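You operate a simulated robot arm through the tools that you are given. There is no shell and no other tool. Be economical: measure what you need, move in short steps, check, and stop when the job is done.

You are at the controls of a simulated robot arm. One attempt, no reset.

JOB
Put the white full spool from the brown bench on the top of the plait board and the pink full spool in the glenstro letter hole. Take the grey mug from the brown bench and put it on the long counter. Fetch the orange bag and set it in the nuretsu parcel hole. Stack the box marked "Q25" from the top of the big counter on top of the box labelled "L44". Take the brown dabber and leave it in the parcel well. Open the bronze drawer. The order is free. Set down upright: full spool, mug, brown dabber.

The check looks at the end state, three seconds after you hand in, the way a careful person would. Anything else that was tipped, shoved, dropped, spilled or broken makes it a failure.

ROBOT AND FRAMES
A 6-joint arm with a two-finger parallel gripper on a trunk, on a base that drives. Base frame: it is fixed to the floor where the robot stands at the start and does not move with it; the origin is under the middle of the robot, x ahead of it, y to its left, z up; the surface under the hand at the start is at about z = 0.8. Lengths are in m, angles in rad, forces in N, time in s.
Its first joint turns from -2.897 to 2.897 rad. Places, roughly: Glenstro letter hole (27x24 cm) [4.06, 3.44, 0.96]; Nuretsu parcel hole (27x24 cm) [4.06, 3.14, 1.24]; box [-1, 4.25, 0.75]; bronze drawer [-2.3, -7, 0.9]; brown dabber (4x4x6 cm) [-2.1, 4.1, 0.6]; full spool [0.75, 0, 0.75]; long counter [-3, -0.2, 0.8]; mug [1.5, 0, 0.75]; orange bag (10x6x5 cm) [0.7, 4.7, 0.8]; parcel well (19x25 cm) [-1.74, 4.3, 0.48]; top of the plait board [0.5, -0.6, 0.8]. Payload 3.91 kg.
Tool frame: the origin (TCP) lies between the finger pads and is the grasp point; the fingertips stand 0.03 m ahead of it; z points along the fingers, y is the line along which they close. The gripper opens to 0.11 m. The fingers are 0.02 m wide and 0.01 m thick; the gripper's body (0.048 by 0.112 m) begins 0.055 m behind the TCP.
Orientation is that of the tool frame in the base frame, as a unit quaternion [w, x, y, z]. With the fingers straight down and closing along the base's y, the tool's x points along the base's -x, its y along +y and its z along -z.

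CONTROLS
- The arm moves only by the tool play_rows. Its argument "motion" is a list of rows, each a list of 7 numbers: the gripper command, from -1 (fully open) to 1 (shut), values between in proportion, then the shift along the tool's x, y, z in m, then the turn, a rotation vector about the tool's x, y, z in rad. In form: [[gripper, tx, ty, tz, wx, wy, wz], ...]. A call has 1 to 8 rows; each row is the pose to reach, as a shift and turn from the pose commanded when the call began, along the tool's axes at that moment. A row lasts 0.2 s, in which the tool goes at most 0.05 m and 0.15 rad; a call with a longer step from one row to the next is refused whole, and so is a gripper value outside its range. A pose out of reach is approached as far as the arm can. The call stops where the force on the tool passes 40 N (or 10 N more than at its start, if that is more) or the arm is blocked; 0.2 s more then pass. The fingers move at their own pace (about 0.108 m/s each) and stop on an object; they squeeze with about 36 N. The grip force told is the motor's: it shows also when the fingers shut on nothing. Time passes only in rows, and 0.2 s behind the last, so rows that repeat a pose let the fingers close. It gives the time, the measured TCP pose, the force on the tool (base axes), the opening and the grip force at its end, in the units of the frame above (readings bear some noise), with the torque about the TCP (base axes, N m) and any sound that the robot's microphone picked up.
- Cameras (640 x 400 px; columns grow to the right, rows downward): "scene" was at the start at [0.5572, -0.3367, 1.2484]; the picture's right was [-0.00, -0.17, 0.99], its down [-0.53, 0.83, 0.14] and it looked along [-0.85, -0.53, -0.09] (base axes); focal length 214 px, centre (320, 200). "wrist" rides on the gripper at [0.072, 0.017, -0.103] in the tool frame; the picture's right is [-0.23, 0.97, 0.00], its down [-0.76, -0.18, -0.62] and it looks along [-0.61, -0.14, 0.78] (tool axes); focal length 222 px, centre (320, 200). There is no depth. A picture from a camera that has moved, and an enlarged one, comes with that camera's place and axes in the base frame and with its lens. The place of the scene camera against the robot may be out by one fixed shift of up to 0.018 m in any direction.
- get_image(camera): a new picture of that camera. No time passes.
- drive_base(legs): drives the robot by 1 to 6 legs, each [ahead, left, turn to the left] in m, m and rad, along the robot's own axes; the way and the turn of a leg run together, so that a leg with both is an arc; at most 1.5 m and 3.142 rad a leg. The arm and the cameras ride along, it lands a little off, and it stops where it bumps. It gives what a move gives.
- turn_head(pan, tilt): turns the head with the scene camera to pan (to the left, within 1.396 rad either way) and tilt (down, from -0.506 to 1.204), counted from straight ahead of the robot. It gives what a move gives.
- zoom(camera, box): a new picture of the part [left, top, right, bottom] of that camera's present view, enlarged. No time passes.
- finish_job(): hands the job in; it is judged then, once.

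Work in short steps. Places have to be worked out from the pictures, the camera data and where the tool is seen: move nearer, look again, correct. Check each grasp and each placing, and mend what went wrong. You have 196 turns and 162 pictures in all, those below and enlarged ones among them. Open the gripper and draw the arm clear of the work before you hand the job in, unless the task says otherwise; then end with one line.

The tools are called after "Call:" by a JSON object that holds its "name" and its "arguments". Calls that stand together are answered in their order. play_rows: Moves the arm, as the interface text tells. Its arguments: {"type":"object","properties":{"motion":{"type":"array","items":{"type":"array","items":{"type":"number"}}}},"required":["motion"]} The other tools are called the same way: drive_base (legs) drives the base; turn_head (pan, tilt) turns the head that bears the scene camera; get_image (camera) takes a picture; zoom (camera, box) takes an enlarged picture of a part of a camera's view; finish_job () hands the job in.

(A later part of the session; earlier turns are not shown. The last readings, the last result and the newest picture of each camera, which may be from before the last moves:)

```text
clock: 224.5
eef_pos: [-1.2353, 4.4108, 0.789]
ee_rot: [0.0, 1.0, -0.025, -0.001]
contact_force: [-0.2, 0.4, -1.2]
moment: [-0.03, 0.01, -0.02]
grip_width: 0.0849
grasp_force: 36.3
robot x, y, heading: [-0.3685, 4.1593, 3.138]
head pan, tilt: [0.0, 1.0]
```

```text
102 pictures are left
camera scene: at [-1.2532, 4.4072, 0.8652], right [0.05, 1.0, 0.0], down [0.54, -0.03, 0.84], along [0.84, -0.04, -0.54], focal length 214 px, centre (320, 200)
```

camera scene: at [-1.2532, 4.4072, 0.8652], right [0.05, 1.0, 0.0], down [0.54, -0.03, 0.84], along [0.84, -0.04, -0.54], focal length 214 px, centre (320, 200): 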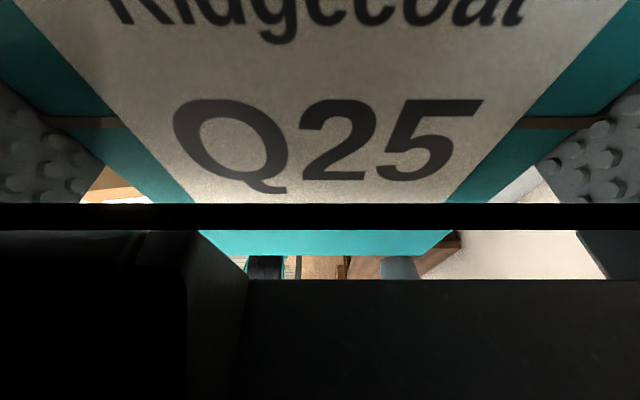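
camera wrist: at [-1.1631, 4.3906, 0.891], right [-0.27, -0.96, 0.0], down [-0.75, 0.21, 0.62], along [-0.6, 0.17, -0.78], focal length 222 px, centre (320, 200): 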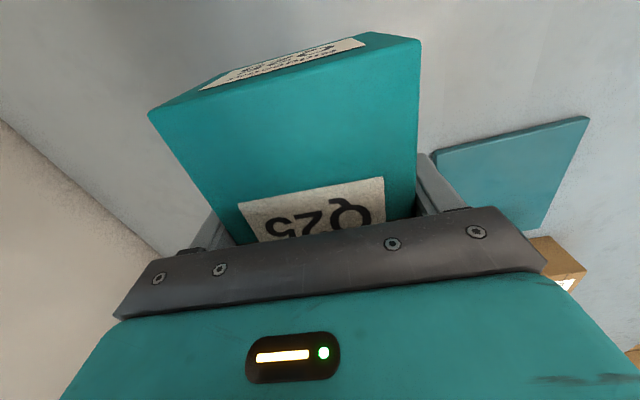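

Q25 held (8.5 cm). I'll lift and pull back toward the robot so I can view L44 unobstructed.

Call:
{"name": "play_rows", "arguments": {"motion": [[1, 0, 0, -0.045, 0, 0, 0], [1, 0, 0, -0.09, 0, 0, 0], [1, 0.03, 0, -0.125, 0, 0, 0], [1, 0.08, 0.01, -0.125, 0, 0, 0], [1, 0.128, 0.015, -0.125, 0, 0, 0], [1, 0.176, 0.02, -0.125, 0, 0, 0], [1, 0.224, 0.02, -0.125, 0, 0, 0], [1, 0.272, 0.02, -0.125, 0, 0, 0]]}}

Call:
{"name": "play_rows", "arguments": {"motion": [[1, 0.048, 0, 0, 0, 0, 0], [1, 0.096, 0, 0, 0, 0, 0], [1, 0.144, 0, 0, 0, 0, 0], [1, 0.192, 0, 0, 0, 0, 0]]}}

Call:
{"name": "turn_head", "arguments": {"pan": 0, "tilt": -0.2}}

Call:
{"name": "get_image", "arguments": {"camera": "scene"}}

```text
refused: row 4 steps farther than a row can; nothing moved
```

```text
clock: 225.5
eef_pos: [-1.0428, 4.4019, 0.7852]
ee_rot: [0.0, 1.0, -0.025, -0.001]
contact_force: [-0.8, 0.1, -1.5]
moment: [0.02, -0.04, -0.02]
grip_width: 0.0846
grasp_force: 35.9
robot x, y, heading: [-0.3705, 4.1587, 3.141]
head pan, tilt: [0.0, 1.0]
```

```text
clock: 226.9
eef_pos: [-1.0433, 4.4021, 0.7859]
ee_rot: [0.0, 1.0, -0.025, -0.002]
contact_force: [0.3, 0.1, -0.9]
moment: [-0.03, 0.01, -0.02]
grip_width: 0.0848
grasp_force: 36.0
robot x, y, heading: [-0.3707, 4.156, 3.14]
head pan, tilt: [0.0, -0.201]
```

```text
101 pictures are left
camera scene: at [-1.1657, 4.4033, 0.8501], right [0.05, 1.0, 0.0], down [0.98, -0.05, -0.2], along [-0.2, 0.01, -0.98], focal length 214 px, centre (320, 200)
```

scene: 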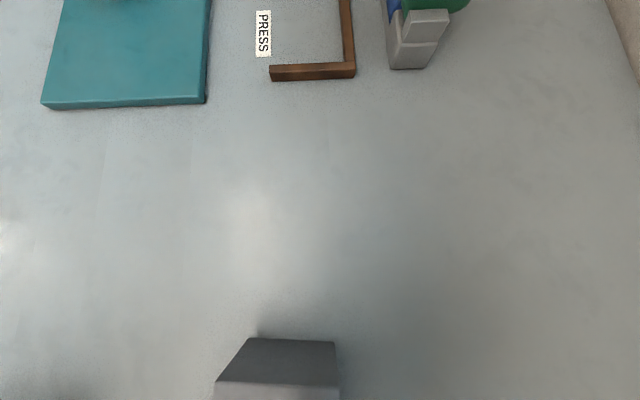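

First call was refused, but the second passed safely above L44 with no contact. Continuing back with a lift.

Call:
{"name": "play_rows", "arguments": {"motion": [[1, 0.01, 0, -0.04, 0, 0, 0], [1, 0.04, 0, -0.075, 0, 0, 0], [1, 0.08, 0, -0.1, 0, 0, 0], [1, 0.125, 0, -0.1, 0, 0, 0], [1, 0.17, 0, -0.1, 0, 0, 0], [1, 0.215, 0, -0.1, 0, 0, 0], [1, 0.26, 0, -0.1, 0, 0, 0], [1, 0.3, 0, -0.1, 0, 0, 0]]}}

Call:
{"name": "get_image", "arguments": {"camera": "scene"}}

```text
clock: 228.7
eef_pos: [-0.7433, 4.388, 0.8885]
ee_rot: [0.001, 1.0, -0.024, -0.001]
contact_force: [0.0, 0.0, -2.2]
moment: [-0.01, -0.04, 0.01]
grip_width: 0.0847
grasp_force: 35.9
robot x, y, heading: [-0.3779, 4.1567, 3.14]
head pan, tilt: [0.0, -0.201]
```

```text
100 pictures are left
camera scene: at [-0.8659, 4.3893, 0.9514], right [0.05, 1.0, 0.0], down [0.98, -0.05, -0.2], along [-0.2, 0.01, -0.98], focal length 214 px, centre (320, 200)
```

scene: 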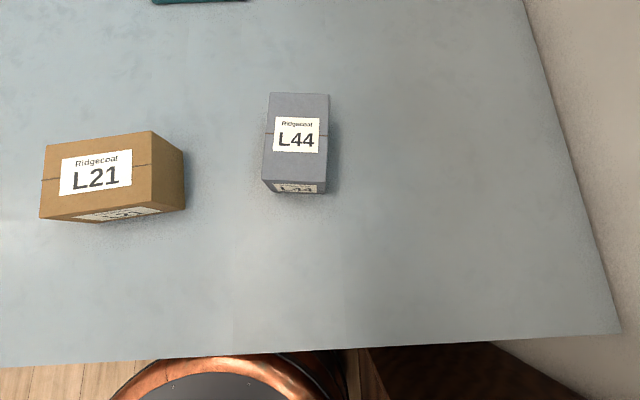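

Triangulated L44 top centre ≈(-1.009,4.366), yaw -0.08. Moving Q25 over it, still high.

Call:
{"name": "play_rows", "arguments": {"motion": [[1, -0.045, 0.006, 0, 0, 0, 0.03], [1, -0.09, 0.012, 0, 0, 0, 0.03], [1, -0.135, 0.018, 0, 0, 0, 0.03], [1, -0.18, 0.024, 0, 0, 0, 0.03], [1, -0.225, 0.03, 0, 0, 0, 0.03], [1, -0.274, 0.035, 0, 0, 0, 0.03], [1, -0.274, 0.035, 0.04, 0, 0, 0.03], [1, -0.274, 0.035, 0.08, 0, 0, 0.03]]}}

Call:
{"name": "get_image", "arguments": {"camera": "wrist"}}

```text
clock: 230.5
eef_pos: [-1.0197, 4.3641, 0.8064]
ee_rot: [0.0, 0.999, -0.039, -0.002]
contact_force: [0.3, 0.2, -1.0]
moment: [0.02, -0.01, 0.0]
grip_width: 0.0847
grasp_force: 35.9
robot x, y, heading: [-0.3685, 4.1583, 3.143]
head pan, tilt: [0.0, -0.201]
```

```text
99 pictures are left
camera wrist: at [-0.9474, 4.3434, 0.9094], right [-0.3, -0.95, 0.0], down [-0.74, 0.24, 0.63], along [-0.6, 0.19, -0.78], focal length 222 px, centre (320, 200)
```

wrist: 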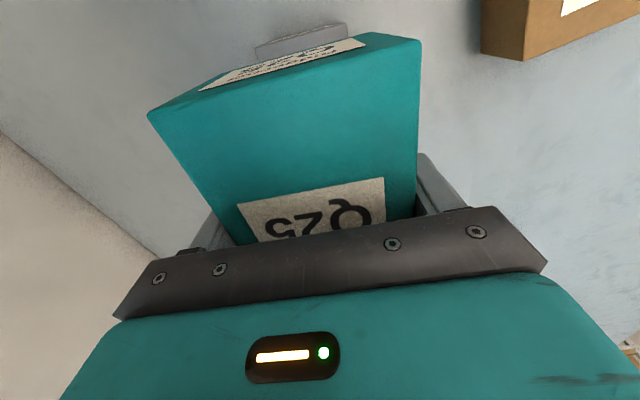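

Lowering to 0.75, then in fine steps.

Call:
{"name": "play_rows", "arguments": {"motion": [[1, 0, 0, 0.03, 0, 0, 0], [1, 0, 0, 0.055, 0, 0, 0]]}}

Call:
{"name": "get_image", "arguments": {"camera": "wrist"}}

```text
clock: 231.1
eef_pos: [-1.0183, 4.3659, 0.75]
ee_rot: [0.0, 0.999, -0.039, -0.001]
contact_force: [-0.3, 0.0, -0.9]
moment: [0.0, -0.01, 0.0]
grip_width: 0.0847
grasp_force: 36.4
robot x, y, heading: [-0.371, 4.1614, 3.138]
head pan, tilt: [0.0, -0.201]
```

```text
98 pictures are left
camera wrist: at [-0.9468, 4.3433, 0.8545], right [-0.3, -0.95, 0.0], down [-0.74, 0.24, 0.62], along [-0.6, 0.19, -0.78], focal length 222 px, centre (320, 200)
```

wrist: 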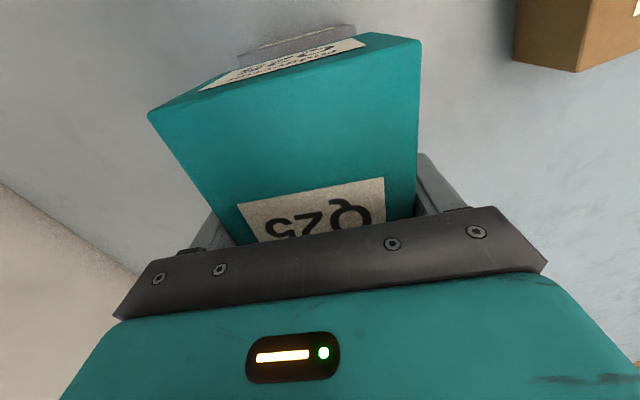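

Call:
{"name": "play_rows", "arguments": {"motion": [[1, 0, 0, 0.006, 0, 0, 0], [1, 0, 0, 0.012, 0, 0, 0]]}}

Call:
{"name": "play_rows", "arguments": {"motion": [[1, 0, 0, 0.004, 0, 0, 0], [1, 0, 0, 0.008, 0, 0, 0]]}}

Call:
{"name": "play_rows", "arguments": {"motion": [[1, 0, 0, 0.003, 0, 0, 0], [1, 0, 0, 0.006, 0, 0, 0]]}}

```text
clock: 231.7
eef_pos: [-1.0187, 4.3655, 0.7392]
ee_rot: [0.001, 0.999, -0.039, -0.002]
contact_force: [-0.9, 0.5, -1.6]
moment: [0.02, 0.01, 0.04]
grip_width: 0.0846
grasp_force: 36.3
robot x, y, heading: [-0.3723, 4.1568, 3.14]
head pan, tilt: [0.0, -0.201]
```

```text
clock: 232.3
eef_pos: [-1.0186, 4.3656, 0.7321]
ee_rot: [0.0, 0.999, -0.04, -0.001]
contact_force: [0.0, -1.1, -1.8]
moment: [-0.03, 0.0, 0.0]
grip_width: 0.0846
grasp_force: 36.1
robot x, y, heading: [-0.3728, 4.1559, 3.136]
head pan, tilt: [0.0, -0.201]
```

```text
clock: 232.9
eef_pos: [-1.0187, 4.366, 0.726]
ee_rot: [0.0, 0.999, -0.04, -0.001]
contact_force: [0.8, 0.2, -0.8]
moment: [0.02, 0.0, -0.02]
grip_width: 0.0848
grasp_force: 35.7
robot x, y, heading: [-0.3723, 4.1592, 3.14]
head pan, tilt: [0.0, -0.201]
```

Call:
{"name": "play_rows", "arguments": {"motion": [[1, 0, 0, 0.003, 0, 0, 0], [1, 0, 0, 0.006, 0, 0, 0]]}}

Call:
{"name": "play_rows", "arguments": {"motion": [[1, 0, 0, 0.003, 0, 0, 0], [1, 0, 0, 0.006, 0, 0, 0]]}}

Call:
{"name": "get_image", "arguments": {"camera": "wrist"}}

```text
clock: 233.5
eef_pos: [-1.0186, 4.364, 0.7206]
ee_rot: [0.0, 0.999, -0.039, -0.002]
contact_force: [0.3, -0.4, -1.1]
moment: [-0.02, -0.03, -0.02]
grip_width: 0.0847
grasp_force: 36.3
robot x, y, heading: [-0.3718, 4.1646, 3.141]
head pan, tilt: [0.0, -0.201]
```

```text
clock: 234.1
eef_pos: [-1.0192, 4.3635, 0.7136]
ee_rot: [0.0, 0.999, -0.04, -0.001]
contact_force: [-0.2, -0.7, -0.3]
moment: [0.01, 0.01, 0.04]
grip_width: 0.0846
grasp_force: 35.8
robot x, y, heading: [-0.3685, 4.1578, 3.139]
head pan, tilt: [0.0, -0.201]
```

```text
97 pictures are left
camera wrist: at [-0.9473, 4.3429, 0.8167], right [-0.3, -0.95, 0.0], down [-0.74, 0.24, 0.62], along [-0.6, 0.19, -0.78], focal length 222 px, centre (320, 200)
```

wrist: 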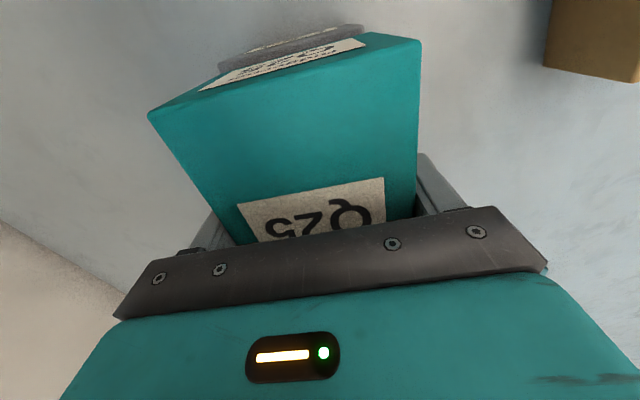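

Call:
{"name": "play_rows", "arguments": {"motion": [[1, 0, 0, 0.003, 0, 0, 0], [1, 0, 0, 0.006, 0, 0, 0]]}}

Call:
{"name": "play_rows", "arguments": {"motion": [[1, 0, 0, 0.003, 0, 0, 0], [1, 0, 0, 0.005, 0, 0, 0]]}}

Call:
{"name": "play_rows", "arguments": {"motion": [[1, 0, 0, 0.002, 0, 0, 0], [1, 0, 0, 0.004, 0, 0, 0]]}}

```text
clock: 234.7
eef_pos: [-1.018, 4.3653, 0.7092]
ee_rot: [0.0, 0.999, -0.04, -0.001]
contact_force: [-0.1, -0.3, -0.7]
moment: [-0.01, 0.01, 0.0]
grip_width: 0.0848
grasp_force: 36.2
robot x, y, heading: [-0.375, 4.1599, 3.14]
head pan, tilt: [0.0, -0.201]
```

```text
clock: 235.3
eef_pos: [-1.0183, 4.3664, 0.7062]
ee_rot: [0.001, 0.999, -0.039, -0.004]
contact_force: [-2.1, 0.8, 39.7]
moment: [0.04, 0.11, 0.04]
grip_width: 0.0847
grasp_force: 36.0
robot x, y, heading: [-0.3749, 4.1568, 3.137]
head pan, tilt: [0.0, -0.201]
```

```text
clock: 235.9
eef_pos: [-1.018, 4.3644, 0.7006]
ee_rot: [-0.001, 0.999, -0.039, -0.001]
contact_force: [2.9, -1.3, 39.9]
moment: [0.05, -0.01, -0.01]
grip_width: 0.0846
grasp_force: 36.0
robot x, y, heading: [-0.3698, 4.1576, 3.139]
head pan, tilt: [0.0, -0.201]
```

Seated on L44. Relieving, opening and lifting straight up.

Call:
{"name": "play_rows", "arguments": {"motion": [[1, 0, 0, -0.004, 0, 0, 0], [0, 0, 0, -0.004, 0, 0, 0], [-1, 0, 0, -0.004, 0, 0, 0], [-1, 0, 0, -0.004, 0, 0, 0], [-1, 0, 0, -0.04, 0, 0, 0], [-1, 0, 0, -0.085, 0, 0, 0], [-1, 0, 0, -0.13, 0, 0, 0], [-1, 0, 0, -0.175, 0, 0, 0]]}}

Call:
{"name": "get_image", "arguments": {"camera": "wrist"}}

```text
clock: 237.7
eef_pos: [-1.0197, 4.3658, 0.8726]
ee_rot: [0.001, 0.999, -0.039, -0.001]
contact_force: [-0.3, -0.3, -0.8]
moment: [0.01, 0.01, -0.02]
grip_width: 0.1098
grasp_force: 0.1
robot x, y, heading: [-0.3721, 4.1556, 3.137]
head pan, tilt: [0.0, -0.201]
```

```text
96 pictures are left
camera wrist: at [-0.9481, 4.343, 0.9762], right [-0.3, -0.95, 0.0], down [-0.74, 0.24, 0.62], along [-0.59, 0.19, -0.78], focal length 222 px, centre (320, 200)
```

wrist: 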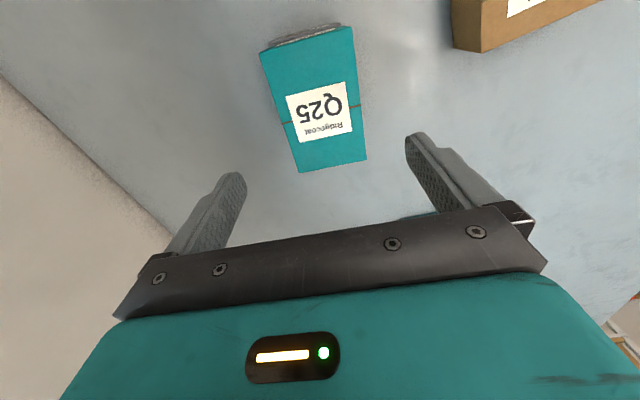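

Stack looks right. Raising the hand and driving around to the counter's front near the dabber.

Call:
{"name": "play_rows", "arguments": {"motion": [[-1, 0, 0, -0.05, 0, 0, 0], [-1, 0.03, 0, -0.09, 0, 0, 0], [-1, 0.06, 0, -0.13, 0, 0, 0], [-1, 0.09, 0, -0.17, 0, 0, 0], [-1, 0.12, 0, -0.21, 0, 0, 0]]}}

Call:
{"name": "turn_head", "arguments": {"pan": 0, "tilt": -0.3}}

Call:
{"name": "get_image", "arguments": {"camera": "scene"}}

Call:
{"name": "drive_base", "arguments": {"legs": [[0, -1.04, 0], [1.45, 0, 0], [0, 0, -1.57]]}}

Call:
{"name": "get_image", "arguments": {"camera": "scene"}}

```text
clock: 238.9
eef_pos: [-0.8974, 4.3559, 1.0832]
ee_rot: [0.001, 0.999, -0.04, -0.001]
contact_force: [-0.4, 0.5, -0.6]
moment: [-0.05, -0.09, 0.03]
grip_width: 0.1097
grasp_force: 0.2
robot x, y, heading: [-0.3712, 4.1561, 3.14]
head pan, tilt: [0.0, -0.201]
```

```text
clock: 239.5
eef_pos: [-0.8982, 4.3557, 1.0834]
ee_rot: [0.001, 0.999, -0.039, -0.001]
contact_force: [-0.4, -0.2, -0.3]
moment: [-0.03, 0.03, 0.01]
grip_width: 0.1099
grasp_force: 0.1
robot x, y, heading: [-0.3713, 4.1556, 3.139]
head pan, tilt: [0.0, -0.3]
```

```text
95 pictures are left
camera scene: at [-1.0288, 4.3616, 1.1526], right [0.08, 1.0, 0.0], down [0.95, -0.07, -0.3], along [-0.3, 0.02, -0.95], focal length 214 px, centre (320, 200)
```

scene: 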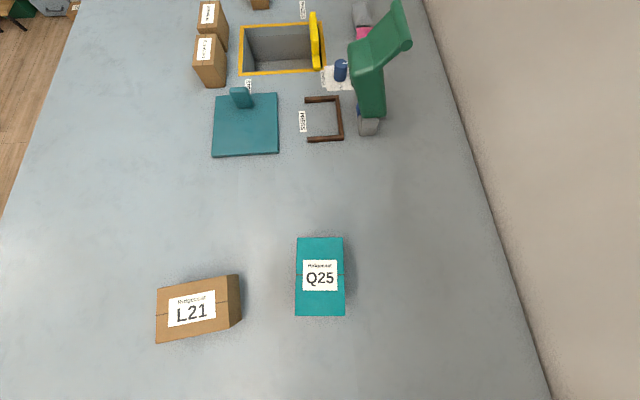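

```text
clock: 240.8
eef_pos: [-0.8976, 4.392, 1.0835]
ee_rot: [0.0, 0.999, -0.039, -0.001]
contact_force: [0.6, -0.6, 0.0]
moment: [-0.03, -0.02, -0.01]
grip_width: 0.1101
grasp_force: 0.1
robot x, y, heading: [-0.3722, 4.197, 3.136]
head pan, tilt: [0.0, -0.3]
stopped in leg 1: the robot was blocked; the commanded pose is now the measured one
```

```text
94 pictures are left
camera scene: at [-1.0287, 4.3984, 1.1525], right [0.08, 1.0, 0.0], down [0.95, -0.08, -0.3], along [-0.3, 0.02, -0.95], focal length 214 px, centre (320, 200)
```

scene: 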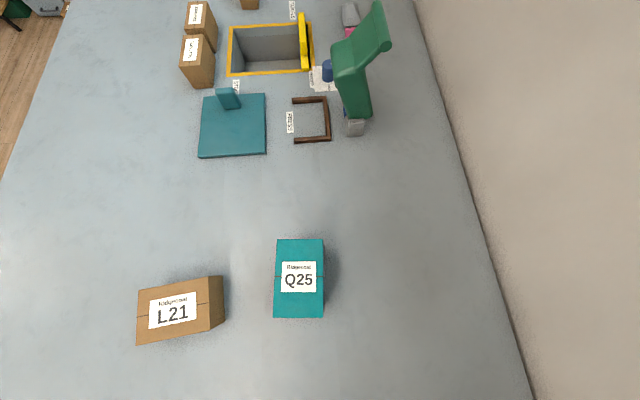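

I used the wrong sign for "left" and touched the low shelf lightly at the base; now driving the right way.

Call:
{"name": "drive_base", "arguments": {"legs": [[0, 1.1, 0], [1.45, 0, 0], [0, 0, -1.57]]}}

Call:
{"name": "get_image", "arguments": {"camera": "scene"}}

```text
clock: 257.0
eef_pos: [-1.6147, 3.6329, 1.0844]
ee_rot: [0.001, -0.673, 0.739, 0.0]
contact_force: [0.2, 0.3, 0.0]
moment: [0.01, -0.02, 0.01]
grip_width: 0.1101
grasp_force: 0.0
robot x, y, heading: [-1.8216, 3.1114, 1.554]
head pan, tilt: [0.0, -0.3]
```

```text
93 pictures are left
camera scene: at [-1.597, 3.763, 1.1523], right [1.0, -0.09, 0.0], down [-0.09, -0.95, -0.3], along [0.03, 0.3, -0.95], focal length 214 px, centre (320, 200)
```

scene: 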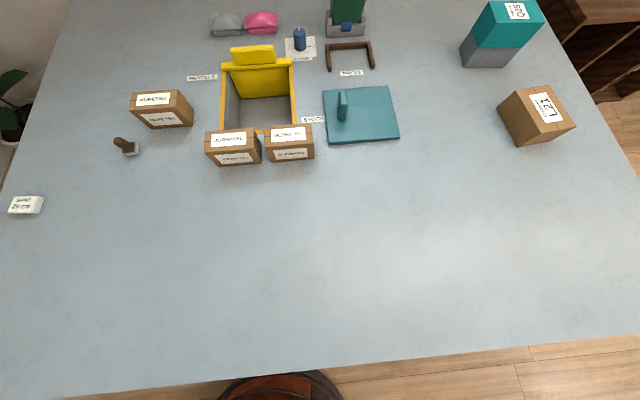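

Stack of Q25 on L44 is visibly good. Dabber ≈(-2.12,4.14). Approaching the counter front for it.

Call:
{"name": "drive_base", "arguments": {"legs": [[0.08, 0.2, 0.017]]}}

Call:
{"name": "zoom", "arguments": {"camera": "scene", "box": [100, 40, 340, 190]}}

```text
clock: 258.7
eef_pos: [-1.8238, 3.7186, 1.084]
ee_rot: [0.0, -0.68, 0.733, 0.001]
contact_force: [-0.3, -0.8, 0.0]
moment: [0.01, 0.01, 0.03]
grip_width: 0.1102
grasp_force: 0.1
robot x, y, heading: [-2.0198, 3.1932, 1.573]
head pan, tilt: [0.0, -0.3]
```

```text
2.67 times, centred on (220, 115) of scene
camera zoom: at [-1.8081, 3.8485, 1.1523], right [1.0, -0.08, 0.0], down [-0.07, -0.95, -0.3], along [0.02, 0.3, -0.95], focal length 572 px, centre (587, 427)
```

zoom: 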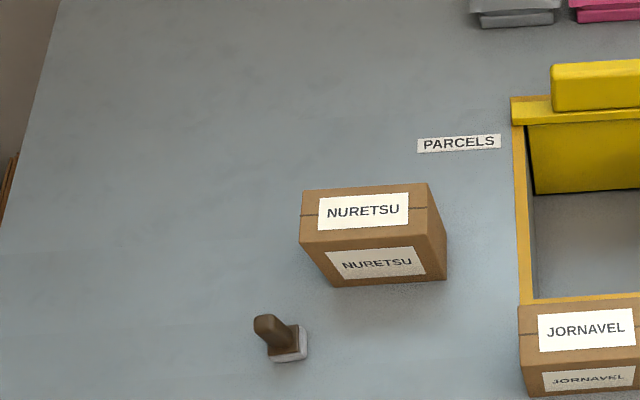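

Dabber base ≈(-2.106,4.14). Moving the hand above it, fixing yaw.

Call:
{"name": "play_rows", "arguments": {"motion": [[-1, -0.038, 0.03, 0, 0, 0, -0.03], [-1, -0.076, 0.06, 0, 0, 0, -0.06], [-1, -0.114, 0.09, 0, 0, 0, -0.075], [-1, -0.152, 0.12, 0, 0, 0, -0.075], [-1, -0.19, 0.15, 0, 0, 0, -0.075], [-1, -0.228, 0.18, 0, 0, 0, -0.075], [-1, -0.266, 0.21, 0, 0, 0, -0.075], [-1, -0.304, 0.24, 0, 0, 0, -0.075]]}}

Call:
{"name": "play_rows", "arguments": {"motion": [[-1, -0.03, 0.028, 0.01, 0, 0, 0], [-1, -0.06, 0.056, 0.03, 0, 0, 0], [-1, -0.088, 0.078, 0.06, 0, 0, 0], [-1, -0.088, 0.078, 0.105, 0, 0, 0], [-1, -0.088, 0.078, 0.15, 0, 0, 0], [-1, -0.088, 0.078, 0.195, 0, 0, 0], [-1, -0.088, 0.078, 0.235, 0, 0, 0]]}}

Call:
{"name": "turn_head", "arguments": {"pan": 0, "tilt": 0.5}}

Call:
{"name": "get_image", "arguments": {"camera": "scene"}}

Call:
{"name": "get_image", "arguments": {"camera": "wrist"}}

```text
clock: 260.5
eef_pos: [-2.0388, 4.0395, 1.0863]
ee_rot: [0.001, -0.706, 0.708, 0.001]
contact_force: [1.0, -0.6, 1.6]
moment: [0.09, 0.04, -0.02]
grip_width: 0.1098
grasp_force: 0.1
robot x, y, heading: [-2.019, 3.1904, 1.565]
head pan, tilt: [0.0, -0.3]
```

```text
clock: 262.1
eef_pos: [-2.1166, 4.1285, 0.8493]
ee_rot: [-0.001, 0.707, -0.707, 0.0]
contact_force: [0.3, -0.6, 1.0]
moment: [0.04, -0.02, 0.0]
grip_width: 0.11
grasp_force: 0.1
robot x, y, heading: [-2.0219, 3.1906, 1.569]
head pan, tilt: [0.0, -0.3]
```

```text
clock: 263.2
eef_pos: [-2.1155, 4.1287, 0.8492]
ee_rot: [0.001, -0.707, 0.708, 0.0]
contact_force: [-0.6, 0.4, 0.1]
moment: [0.0, 0.0, 0.0]
grip_width: 0.11
grasp_force: 0.0
robot x, y, heading: [-2.0201, 3.1906, 1.572]
head pan, tilt: [0.0, 0.499]
```

```text
91 pictures are left
camera scene: at [-2.1113, 4.188, 0.9052], right [1.0, 0.0, 0.0], down [0.0, -0.88, 0.48], along [0.0, -0.48, -0.88], focal length 214 px, centre (320, 200)
```

scene: 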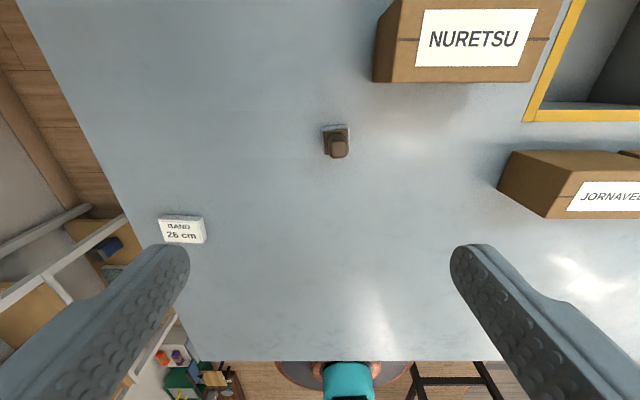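

```text
90 pictures are left
camera wrist: at [-2.1326, 4.0562, 0.9524], right [-0.97, 0.23, 0.0], down [0.18, 0.76, 0.62], along [0.14, 0.61, -0.78], focal length 222 px, centre (320, 200)
```

wrist: 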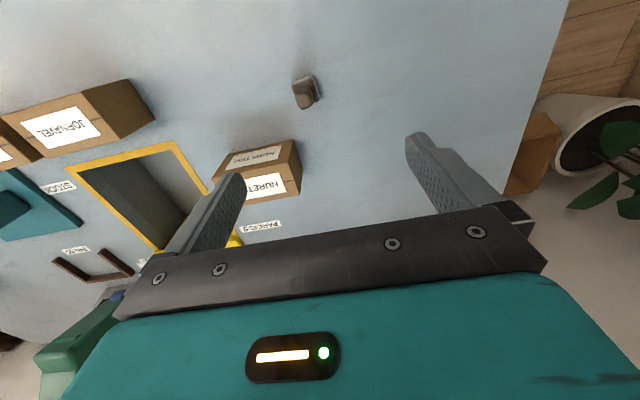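

Dabber ≈(-2.089,4.122). Centering and descending to TCP 0.647 with a narrower opening.

Call:
{"name": "play_rows", "arguments": {"motion": [[-0.4, 0.007, -0.026, 0.03, 0, 0, 0], [-0.4, 0.007, -0.026, 0.07, 0, 0, 0], [-0.4, 0.007, -0.026, 0.11, 0, 0, 0], [-0.4, 0.007, -0.026, 0.14, 0, 0, 0]]}}

Call:
{"name": "get_image", "arguments": {"camera": "scene"}}

Call:
{"name": "get_image", "arguments": {"camera": "wrist"}}

```text
clock: 264.2
eef_pos: [-2.0916, 4.1228, 0.7097]
ee_rot: [0.0, -0.706, 0.708, 0.001]
contact_force: [0.5, -0.7, 0.9]
moment: [-0.01, -0.03, -0.01]
grip_width: 0.0771
grasp_force: 0.1
robot x, y, heading: [-2.0161, 3.1904, 1.571]
head pan, tilt: [0.0, 0.499]
```

```text
89 pictures are left
camera scene: at [-2.0856, 4.1816, 0.7654], right [1.0, 0.0, 0.0], down [0.0, -0.88, 0.48], along [0.0, -0.48, -0.88], focal length 214 px, centre (320, 200)
```

scene: 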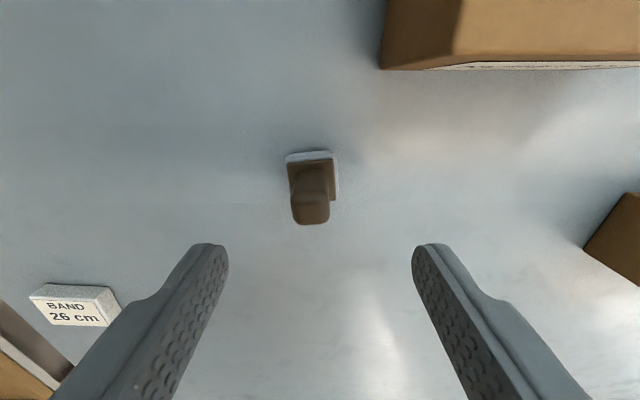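

```text
88 pictures are left
camera wrist: at [-2.107, 4.0499, 0.8125], right [-0.97, 0.23, 0.0], down [0.18, 0.76, 0.62], along [0.14, 0.61, -0.78], focal length 222 px, centre (320, 200)
```

wrist: 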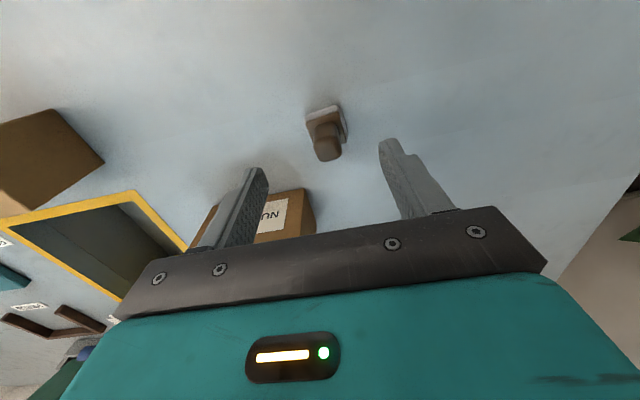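

Handle at (-2.091,4.115). Small shift, descend and close.

Call:
{"name": "play_rows", "arguments": {"motion": [[-0.4, 0.007, 0, 0.02, 0, 0, 0], [-0.4, 0.007, 0, 0.045, 0, 0, 0], [-0.4, 0.007, 0, 0.062, 0, 0, 0], [1, 0.007, 0, 0.062, 0, 0, 0], [1, 0.007, 0, 0.062, 0, 0, 0], [1, 0.007, 0, 0.062, 0, 0, 0]]}}

Call:
{"name": "get_image", "arguments": {"camera": "scene"}}

Call:
{"name": "get_image", "arguments": {"camera": "wrist"}}

```text
clock: 265.6
eef_pos: [-2.0907, 4.1144, 0.647]
ee_rot: [0.001, -0.706, 0.708, 0.0]
contact_force: [0.0, 0.3, 1.2]
moment: [0.05, -0.01, 0.04]
grip_width: 0.0205
grasp_force: 35.8
robot x, y, heading: [-2.0184, 3.1896, 1.568]
head pan, tilt: [0.0, 0.499]
```

```text
87 pictures are left
camera scene: at [-2.0865, 4.1738, 0.7031], right [1.0, 0.0, 0.0], down [0.0, -0.88, 0.48], along [0.0, -0.48, -0.88], focal length 214 px, centre (320, 200)
```

scene: 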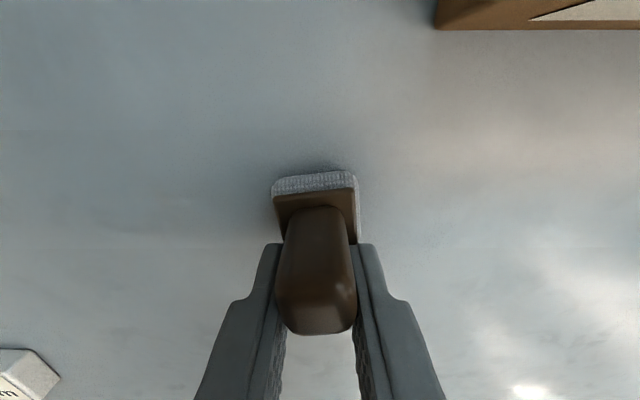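

```text
86 pictures are left
camera wrist: at [-2.1079, 4.0421, 0.7503], right [-0.97, 0.23, 0.0], down [0.18, 0.76, 0.62], along [0.14, 0.61, -0.78], focal length 222 px, centre (320, 200)
```

wrist: 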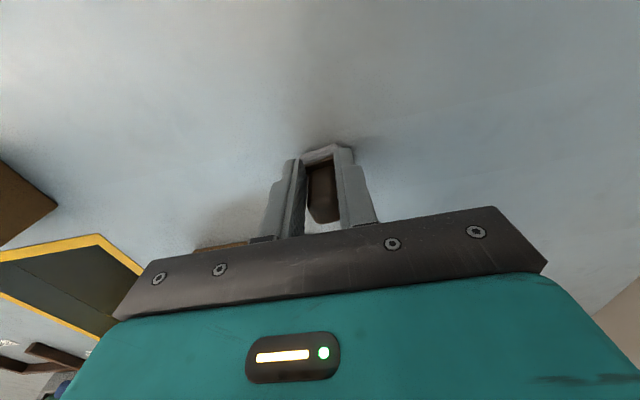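

Gripped on the handle. Lifting 25 cm and shifting the base 0.3 m to the right.

Call:
{"name": "play_rows", "arguments": {"motion": [[1, 0, 0, -0.02, 0, 0, 0], [1, 0, 0, -0.06, 0, 0, 0], [1, 0, 0, -0.105, 0, 0, 0], [1, 0, 0, -0.15, 0, 0, 0], [1, 0, 0, -0.195, 0, 0, 0], [1, 0, 0, -0.24, 0, 0, 0]]}}

Call:
{"name": "drive_base", "arguments": {"legs": [[0, -0.3, 0]]}}

Call:
{"name": "get_image", "arguments": {"camera": "scene"}}

```text
clock: 267.0
eef_pos: [-2.0906, 4.1152, 0.889]
ee_rot: [0.0, -0.707, 0.707, 0.0]
contact_force: [0.8, 0.6, -0.6]
moment: [-0.07, 0.0, 0.02]
grip_width: 0.0202
grasp_force: 35.9
robot x, y, heading: [-2.0162, 3.1948, 1.565]
head pan, tilt: [0.0, 0.499]
```

```text
clock: 269.1
eef_pos: [-1.7887, 4.1138, 0.888]
ee_rot: [0.002, -0.706, 0.708, 0.001]
contact_force: [-0.2, -0.5, -1.5]
moment: [-0.01, 0.0, -0.01]
grip_width: 0.0201
grasp_force: 35.5
robot x, y, heading: [-1.7183, 3.1897, 1.568]
head pan, tilt: [0.0, 0.499]
```

```text
85 pictures are left
camera scene: at [-1.7843, 4.1729, 0.9442], right [1.0, 0.0, 0.0], down [0.0, -0.88, 0.48], along [0.0, -0.48, -0.88], focal length 214 px, centre (320, 200)
```

scene: 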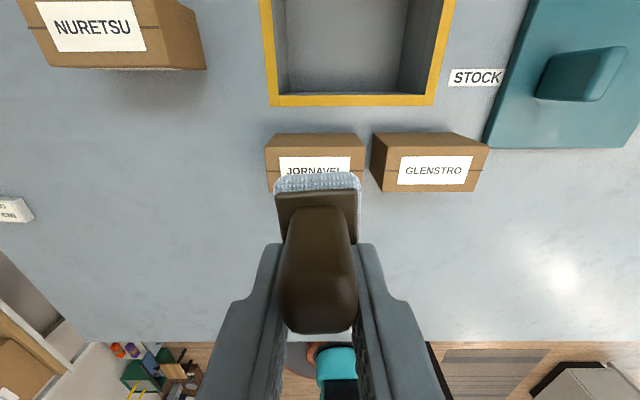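

Well inner near edge is y≈4.16, x centre ≈-1.735. Testing reach toward (-1.745,4.25).

Call:
{"name": "play_rows", "arguments": {"motion": [[1, -0.04, -0.012, 0.02, 0, 0, 0], [1, -0.08, -0.024, 0.04, 0, 0, 0], [1, -0.12, -0.036, 0.06, 0, 0, 0], [1, -0.136, -0.044, 0.08, 0, 0, 0], [1, -0.136, -0.044, 0.08, 0, 0, 0]]}}

Call:
{"name": "get_image", "arguments": {"camera": "scene"}}

```text
clock: 270.3
eef_pos: [-1.7453, 4.2504, 0.8089]
ee_rot: [0.0, -0.706, 0.708, 0.0]
contact_force: [-0.7, 0.6, -0.9]
moment: [0.04, 0.02, 0.01]
grip_width: 0.0202
grasp_force: 35.9
robot x, y, heading: [-1.7134, 3.1937, 1.569]
head pan, tilt: [0.0, 0.499]
```

```text
84 pictures are left
camera scene: at [-1.7399, 4.3089, 0.8635], right [1.0, 0.0, 0.0], down [0.0, -0.88, 0.48], along [0.0, -0.48, -0.88], focal length 214 px, centre (320, 200)
```

scene: 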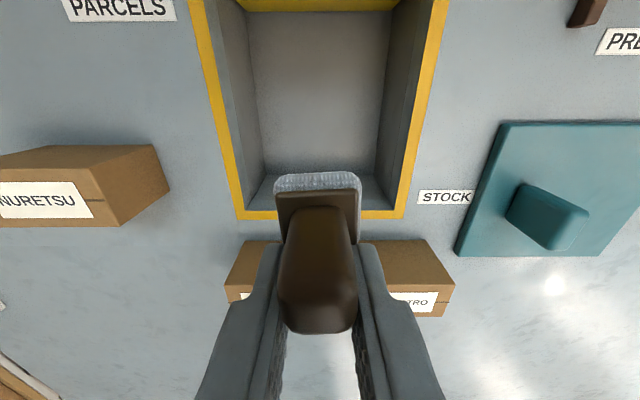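

Reach is fine. Move 2 cm further in and descend to 0.62.

Call:
{"name": "play_rows", "arguments": {"motion": [[1, -0.02, 0.002, 0.03, 0, 0, 0], [1, -0.022, 0.002, 0.07, 0, 0, 0], [1, -0.022, 0.002, 0.11, 0, 0, 0], [1, -0.022, 0.002, 0.15, 0, 0, 0], [1, -0.022, 0.002, 0.19, 0, 0, 0]]}}

Call:
{"name": "get_image", "arguments": {"camera": "scene"}}

Call:
{"name": "get_image", "arguments": {"camera": "wrist"}}

```text
clock: 271.5
eef_pos: [-1.7462, 4.2727, 0.6186]
ee_rot: [0.001, -0.707, 0.708, 0.001]
contact_force: [0.6, 0.4, 0.1]
moment: [-0.01, 0.02, 0.02]
grip_width: 0.0202
grasp_force: 36.0
robot x, y, heading: [-1.7209, 3.1885, 1.572]
head pan, tilt: [0.0, 0.499]
```

```text
83 pictures are left
camera scene: at [-1.742, 4.3312, 0.6747], right [1.0, 0.0, 0.0], down [0.0, -0.88, 0.48], along [0.0, -0.48, -0.88], focal length 214 px, centre (320, 200)
```

scene: 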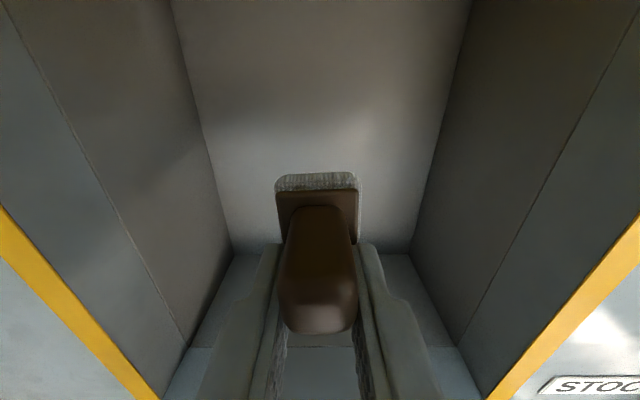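

```text
82 pictures are left
camera wrist: at [-1.7635, 4.1994, 0.7218], right [-0.97, 0.23, 0.0], down [0.18, 0.76, 0.62], along [0.14, 0.61, -0.78], focal length 222 px, centre (320, 200)
```

wrist: 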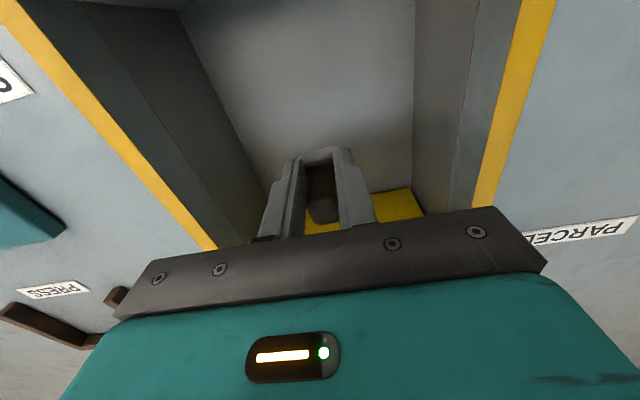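

Clear on all sides. Descend to 0.555, then fine steps.

Call:
{"name": "play_rows", "arguments": {"motion": [[1, 0, 0, 0.03, 0, 0, 0], [1, 0, 0, 0.06, 0, 0, 0]]}}

Call:
{"name": "play_rows", "arguments": {"motion": [[1, 0, 0, 0.006, 0, 0, 0], [1, 0, 0, 0.012, 0, 0, 0]]}}

Call:
{"name": "get_image", "arguments": {"camera": "scene"}}

```text
clock: 272.1
eef_pos: [-1.7455, 4.2714, 0.5591]
ee_rot: [0.001, -0.706, 0.708, 0.001]
contact_force: [0.2, -0.2, 0.7]
moment: [-0.01, 0.0, -0.01]
grip_width: 0.02
grasp_force: 36.6
robot x, y, heading: [-1.7161, 3.1902, 1.57]
head pan, tilt: [0.0, 0.499]
```

```text
clock: 272.7
eef_pos: [-1.7467, 4.2721, 0.5465]
ee_rot: [0.0, -0.705, 0.709, 0.001]
contact_force: [0.2, -0.5, 0.0]
moment: [-0.02, -0.02, 0.03]
grip_width: 0.0201
grasp_force: 35.9
robot x, y, heading: [-1.7143, 3.1901, 1.569]
head pan, tilt: [0.0, 0.499]
```

```text
81 pictures are left
camera scene: at [-1.7416, 4.3312, 0.6023], right [1.0, 0.0, 0.0], down [0.0, -0.88, 0.48], along [0.0, -0.48, -0.88], focal length 214 px, centre (320, 200)
```

scene: 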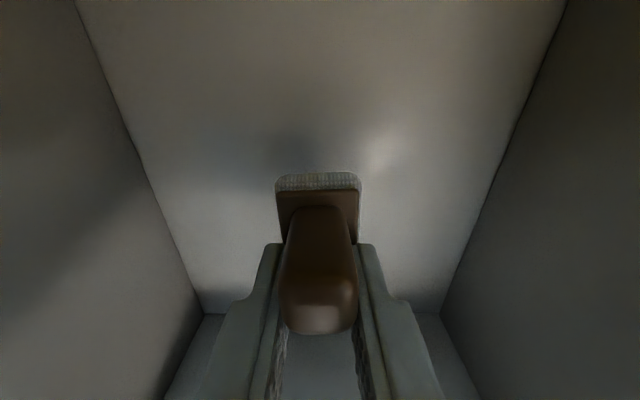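

Call:
{"name": "play_rows", "arguments": {"motion": [[1, 0, 0, 0.004, 0, 0, 0], [1, 0, 0, 0.008, 0, 0, 0]]}}

Call:
{"name": "play_rows", "arguments": {"motion": [[1, 0, 0, 0.003, 0, 0, 0], [1, 0, 0, 0.006, 0, 0, 0]]}}

Call:
{"name": "play_rows", "arguments": {"motion": [[1, 0, 0, 0.002, 0, 0, 0], [1, 0, 0, 0.004, 0, 0, 0]]}}

```text
clock: 273.3
eef_pos: [-1.7476, 4.2722, 0.5391]
ee_rot: [0.001, -0.706, 0.708, 0.0]
contact_force: [-0.7, 0.0, -0.2]
moment: [-0.03, -0.01, -0.02]
grip_width: 0.0203
grasp_force: 36.2
robot x, y, heading: [-1.7173, 3.1887, 1.574]
head pan, tilt: [0.0, 0.499]
```

```text
clock: 273.9
eef_pos: [-1.747, 4.2722, 0.5326]
ee_rot: [0.002, -0.706, 0.708, 0.0]
contact_force: [0.5, -0.1, -0.1]
moment: [-0.01, -0.01, -0.03]
grip_width: 0.0201
grasp_force: 35.6
robot x, y, heading: [-1.7225, 3.1916, 1.568]
head pan, tilt: [0.0, 0.499]
```

```text
clock: 274.5
eef_pos: [-1.746, 4.2736, 0.5275]
ee_rot: [0.001, -0.707, 0.707, 0.0]
contact_force: [0.8, 0.0, 1.0]
moment: [0.02, 0.03, -0.04]
grip_width: 0.02
grasp_force: 35.4
robot x, y, heading: [-1.7186, 3.1957, 1.574]
head pan, tilt: [0.0, 0.499]
```

Call:
{"name": "play_rows", "arguments": {"motion": [[1, 0, 0, 0.002, 0, 0, 0], [1, 0, 0, 0.004, 0, 0, 0]]}}

Call:
{"name": "play_rows", "arguments": {"motion": [[1, 0, 0, 0.002, 0, 0, 0], [1, 0, 0, 0.004, 0, 0, 0]]}}

```text
clock: 275.1
eef_pos: [-1.7461, 4.2725, 0.524]
ee_rot: [0.001, -0.706, 0.709, 0.0]
contact_force: [0.5, -0.4, -0.6]
moment: [-0.03, -0.01, -0.03]
grip_width: 0.0203
grasp_force: 36.4
robot x, y, heading: [-1.7217, 3.1944, 1.564]
head pan, tilt: [0.0, 0.499]
```

```text
clock: 275.7
eef_pos: [-1.7471, 4.2721, 0.5196]
ee_rot: [0.001, -0.705, 0.709, 0.0]
contact_force: [-0.7, -0.2, -0.2]
moment: [0.0, 0.0, 0.01]
grip_width: 0.0199
grasp_force: 36.0
robot x, y, heading: [-1.72, 3.1911, 1.566]
head pan, tilt: [0.0, 0.499]
```

Call:
{"name": "play_rows", "arguments": {"motion": [[1, 0, 0, 0.002, 0, 0, 0], [1, 0, 0, 0.004, 0, 0, 0]]}}

Call:
{"name": "play_rows", "arguments": {"motion": [[1, 0, 0, 0.002, 0, 0, 0], [1, 0, 0, 0.004, 0, 0, 0]]}}

Call:
{"name": "get_image", "arguments": {"camera": "scene"}}

```text
clock: 276.3
eef_pos: [-1.7461, 4.2728, 0.5174]
ee_rot: [0.001, -0.706, 0.708, 0.001]
contact_force: [0.5, -0.7, 4.9]
moment: [0.01, -0.06, 0.01]
grip_width: 0.02
grasp_force: 35.9
robot x, y, heading: [-1.7184, 3.1918, 1.569]
head pan, tilt: [0.0, 0.499]
```

```text
clock: 276.9
eef_pos: [-1.7464, 4.2726, 0.5174]
ee_rot: [0.001, -0.706, 0.709, 0.002]
contact_force: [1.6, -5.0, 35.2]
moment: [0.02, 0.01, 0.05]
grip_width: 0.0202
grasp_force: 36.1
robot x, y, heading: [-1.7198, 3.1938, 1.565]
head pan, tilt: [0.0, 0.499]
```

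```text
80 pictures are left
camera scene: at [-1.7418, 4.3313, 0.5729], right [1.0, 0.0, 0.0], down [0.0, -0.88, 0.47], along [0.0, -0.47, -0.88], focal length 214 px, centre (320, 200)
```

scene: 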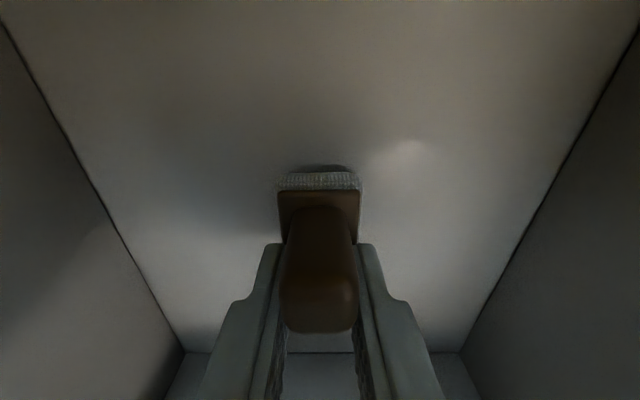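

On the well floor. Relieve, open to ~6 cm, and rise straight up.

Call:
{"name": "play_rows", "arguments": {"motion": [[1, 0, 0, -0.004, 0, 0, 0], [0.4, 0, 0, -0.004, 0, 0, 0], [0, 0, 0, -0.004, 0, 0, 0], [0, 0, 0, -0.004, 0, 0, 0], [0, 0, 0, -0.04, 0, 0, 0], [0, 0, 0, -0.085, 0, 0, 0], [0, 0, 0, -0.13, 0, 0, 0], [0, 0, 0, -0.175, 0, 0, 0]]}}

Call:
{"name": "get_image", "arguments": {"camera": "scene"}}

```text
clock: 278.7
eef_pos: [-1.7464, 4.2724, 0.688]
ee_rot: [0.0, -0.706, 0.708, 0.0]
contact_force: [-0.2, 0.1, -0.8]
moment: [-0.02, -0.01, 0.01]
grip_width: 0.0551
grasp_force: 0.2
robot x, y, heading: [-1.7192, 3.1904, 1.574]
head pan, tilt: [0.0, 0.499]
```

```text
79 pictures are left
camera scene: at [-1.7419, 4.3313, 0.7436], right [1.0, 0.0, 0.0], down [0.0, -0.88, 0.48], along [0.0, -0.48, -0.88], focal length 214 px, centre (320, 200)
```

scene: 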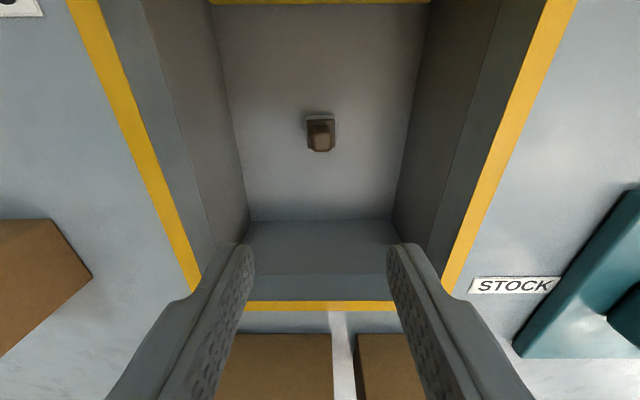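

Dabber stands upright in the well. Raising the arm and heading back toward the brown bench, checking the corridor first.

Call:
{"name": "play_rows", "arguments": {"motion": [[0, 0, 0, -0.05, 0, 0, 0], [0, 0.03, 0, -0.09, 0, 0, 0], [-0.5, 0.06, 0, -0.13, 0, 0, 0], [-1, 0.1, 0, -0.16, 0, 0, 0], [-1, 0.14, 0, -0.19, 0, 0, 0], [-1, 0.18, 0, -0.22, 0, 0, 0], [-1, 0.22, 0, -0.25, 0, 0, 0], [-1, 0.26, 0, -0.28, 0, 0, 0]]}}

Call:
{"name": "play_rows", "arguments": {"motion": [[-1, 0.04, 0, -0.03, 0, -0.13, 0], [-1, 0.08, 0, -0.06, 0, -0.26, 0], [-1, 0.12, 0, -0.09, 0, -0.39, 0], [-1, 0.16, 0, -0.12, 0, -0.52, 0], [-1, 0.2, 0, -0.15, 0, -0.65, 0], [-1, 0.24, 0, -0.15, 0, -0.78, 0]]}}

Call:
{"name": "drive_base", "arguments": {"legs": [[-0.12, 0, 0], [0, -1.48, 0], [0, 0, -3.1]]}}

Call:
{"name": "turn_head", "arguments": {"pan": 0, "tilt": -0.4}}

Call:
{"name": "get_image", "arguments": {"camera": "scene"}}

```text
clock: 280.5
eef_pos: [-1.7469, 4.0115, 0.9654]
ee_rot: [-0.001, -0.706, 0.709, 0.0]
contact_force: [-0.5, 0.6, -0.8]
moment: [-0.1, 0.02, -0.01]
grip_width: 0.11
grasp_force: 0.1
robot x, y, heading: [-1.7136, 3.191, 1.567]
head pan, tilt: [0.0, 0.499]
```

```text
clock: 281.9
eef_pos: [-1.7479, 3.7722, 1.1165]
ee_rot: [0.269, -0.653, 0.655, 0.268]
contact_force: [-0.2, 1.0, -1.7]
moment: [-0.01, -0.03, -0.02]
grip_width: 0.1104
grasp_force: 0.1
robot x, y, heading: [-1.7217, 3.1898, 1.568]
head pan, tilt: [0.0, 0.499]
```

```text
clock: 297.4
eef_pos: [-0.197, 2.4959, 1.1169]
ee_rot: [0.272, 0.647, 0.66, -0.267]
contact_force: [0.1, 0.4, 0.0]
moment: [-0.02, -0.03, 0.03]
grip_width: 0.1102
grasp_force: 0.1
robot x, y, heading: [-0.2388, 3.0737, -1.55]
head pan, tilt: [0.0, 0.499]
```

```text
clock: 298.6
eef_pos: [-0.1968, 2.4953, 1.1168]
ee_rot: [0.272, 0.647, 0.66, -0.266]
contact_force: [-0.5, 0.1, 0.7]
moment: [-0.01, 0.01, 0.0]
grip_width: 0.1101
grasp_force: 0.1
robot x, y, heading: [-0.2373, 3.0784, -1.552]
head pan, tilt: [0.0, -0.4]
```

```text
78 pictures are left
camera scene: at [-0.1903, 2.4295, 1.2747], right [-1.0, -0.02, 0.0], down [-0.01, 0.38, -0.92], along [0.02, -0.92, -0.38], focal length 214 px, centre (320, 200)
```

scene: 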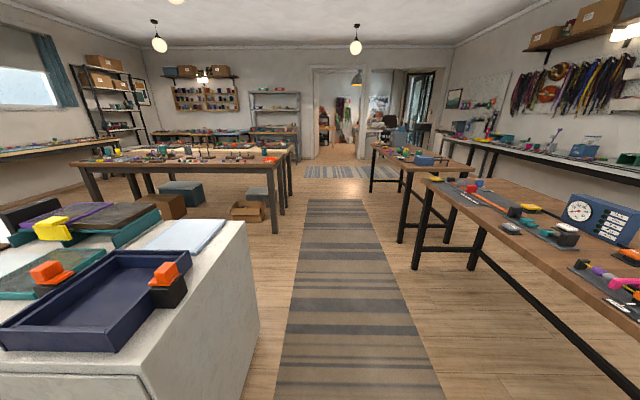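

Corridor at x≈-0.2 is clear to the doorway. Driving down it, then along the bench to the mugs.

Call:
{"name": "drive_base", "arguments": {"legs": [[1.05, 0, -0.018], [1.02, 0, 0], [0, 1.4, 0], [0, 0.35, 0]]}}

Call:
{"name": "turn_head", "arguments": {"pan": 0, "tilt": 0}}

Call:
{"name": "get_image", "arguments": {"camera": "scene"}}

```text
clock: 317.3
eef_pos: [1.5492, 0.4182, 1.1174]
ee_rot: [0.269, 0.656, 0.652, -0.27]
contact_force: [0.0, -0.1, 0.6]
moment: [0.04, 0.01, 0.01]
grip_width: 0.11
grasp_force: 0.1
robot x, y, heading: [1.5198, 0.999, -1.577]
head pan, tilt: [0.0, -0.4]
```

```text
clock: 318.2
eef_pos: [1.5499, 0.4191, 1.1179]
ee_rot: [0.269, 0.656, 0.652, -0.27]
contact_force: [0.8, -0.4, -0.4]
moment: [-0.01, 0.0, -0.03]
grip_width: 0.11
grasp_force: 0.0
robot x, y, heading: [1.5187, 0.999, -1.575]
head pan, tilt: [0.0, 0.0]
```

```text
77 pictures are left
camera scene: at [1.5532, 0.364, 1.2396], right [-1.0, 0.01, 0.0], down [0.01, 0.71, -0.7], along [0.0, -0.7, -0.71], focal length 214 px, centre (320, 200)
```

scene: 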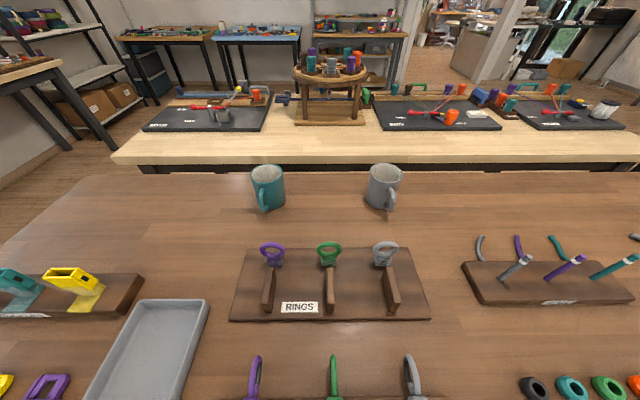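

Grey mug ≈(1.385,-0.05), handle toward +y, so closing along x is good. Nudge closer and go tool-down above it.

Call:
{"name": "drive_base", "arguments": {"legs": [[0.12, -0.1, 0]]}}

Call:
{"name": "play_rows", "arguments": {"motion": [[-1, -0.026, -0.008, 0.036, 0, 0.098, 0], [-1, -0.051, -0.016, 0.072, 0, 0.196, 0], [-1, -0.077, -0.024, 0.109, 0, 0.294, 0], [-1, -0.102, -0.032, 0.145, 0, 0.392, 0], [-1, -0.128, -0.041, 0.181, 0, 0.49, 0], [-1, -0.154, -0.049, 0.217, 0, 0.588, 0], [-1, -0.179, -0.057, 0.254, 0, 0.686, 0], [-1, -0.205, -0.065, 0.29, 0, 0.785, 0]]}}

Call:
{"name": "turn_head", "arguments": {"pan": 0, "tilt": 0.4}}

Call:
{"name": "get_image", "arguments": {"camera": "scene"}}

```text
clock: 319.6
eef_pos: [1.4464, 0.2995, 1.117]
ee_rot: [0.268, 0.657, 0.651, -0.271]
contact_force: [0.0, -0.6, -0.3]
moment: [0.04, 0.0, -0.03]
grip_width: 0.1101
grasp_force: 0.0
robot x, y, heading: [1.4187, 0.8784, -1.579]
head pan, tilt: [0.0, 0.0]
```

```text
clock: 321.4
eef_pos: [1.3793, -0.0496, 1.0573]
ee_rot: [-0.001, 0.71, 0.704, 0.001]
contact_force: [0.8, 0.8, 2.3]
moment: [-0.12, 0.01, -0.04]
grip_width: 0.1101
grasp_force: 0.0
robot x, y, heading: [1.4198, 0.8793, -1.579]
head pan, tilt: [0.0, 0.0]
```

```text
clock: 322.2
eef_pos: [1.3799, -0.0496, 1.056]
ee_rot: [-0.001, 0.71, 0.704, 0.001]
contact_force: [0.0, -0.7, 0.7]
moment: [0.03, -0.03, -0.03]
grip_width: 0.1099
grasp_force: 0.0
robot x, y, heading: [1.4217, 0.8826, -1.579]
head pan, tilt: [0.0, 0.4]
```

```text
76 pictures are left
camera scene: at [1.3829, -0.1277, 1.1096], right [-1.0, 0.01, 0.0], down [0.01, 0.92, 0.39], along [0.0, 0.39, -0.92], focal length 214 px, centre (320, 200)
```

scene: 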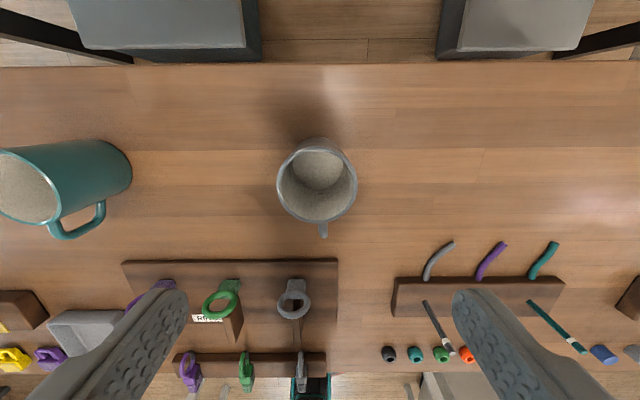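

Mug rim centre ≈(1.385,-0.058), 8.4 cm across, empty. Descending around it.

Call:
{"name": "play_rows", "arguments": {"motion": [[-1, -0.008, 0.005, 0.03, 0, 0, 0], [-1, -0.008, 0.005, 0.07, 0, 0, 0], [-1, -0.008, 0.005, 0.1, 0, 0, 0]]}}

Call:
{"name": "get_image", "arguments": {"camera": "scene"}}

```text
clock: 323.1
eef_pos: [1.3841, -0.0591, 0.9544]
ee_rot: [-0.001, 0.709, 0.705, 0.001]
contact_force: [0.5, 0.9, 0.1]
moment: [0.0, 0.01, -0.02]
grip_width: 0.1102
grasp_force: 0.0
robot x, y, heading: [1.4161, 0.8797, -1.575]
head pan, tilt: [0.0, 0.4]
```

```text
75 pictures are left
camera scene: at [1.3884, -0.1364, 1.0088], right [-1.0, 0.01, 0.0], down [0.01, 0.92, 0.39], along [0.0, 0.39, -0.92], focal length 214 px, centre (320, 200)
```

scene: 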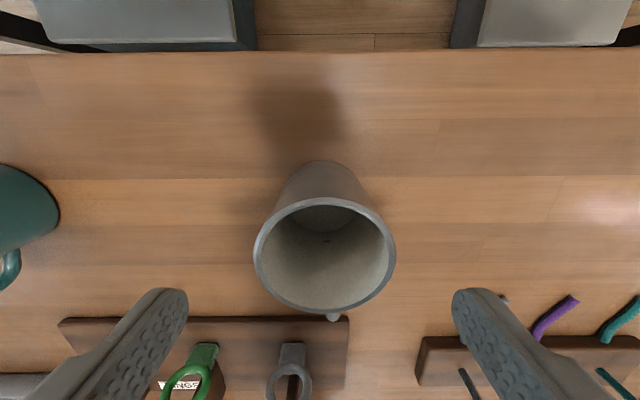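

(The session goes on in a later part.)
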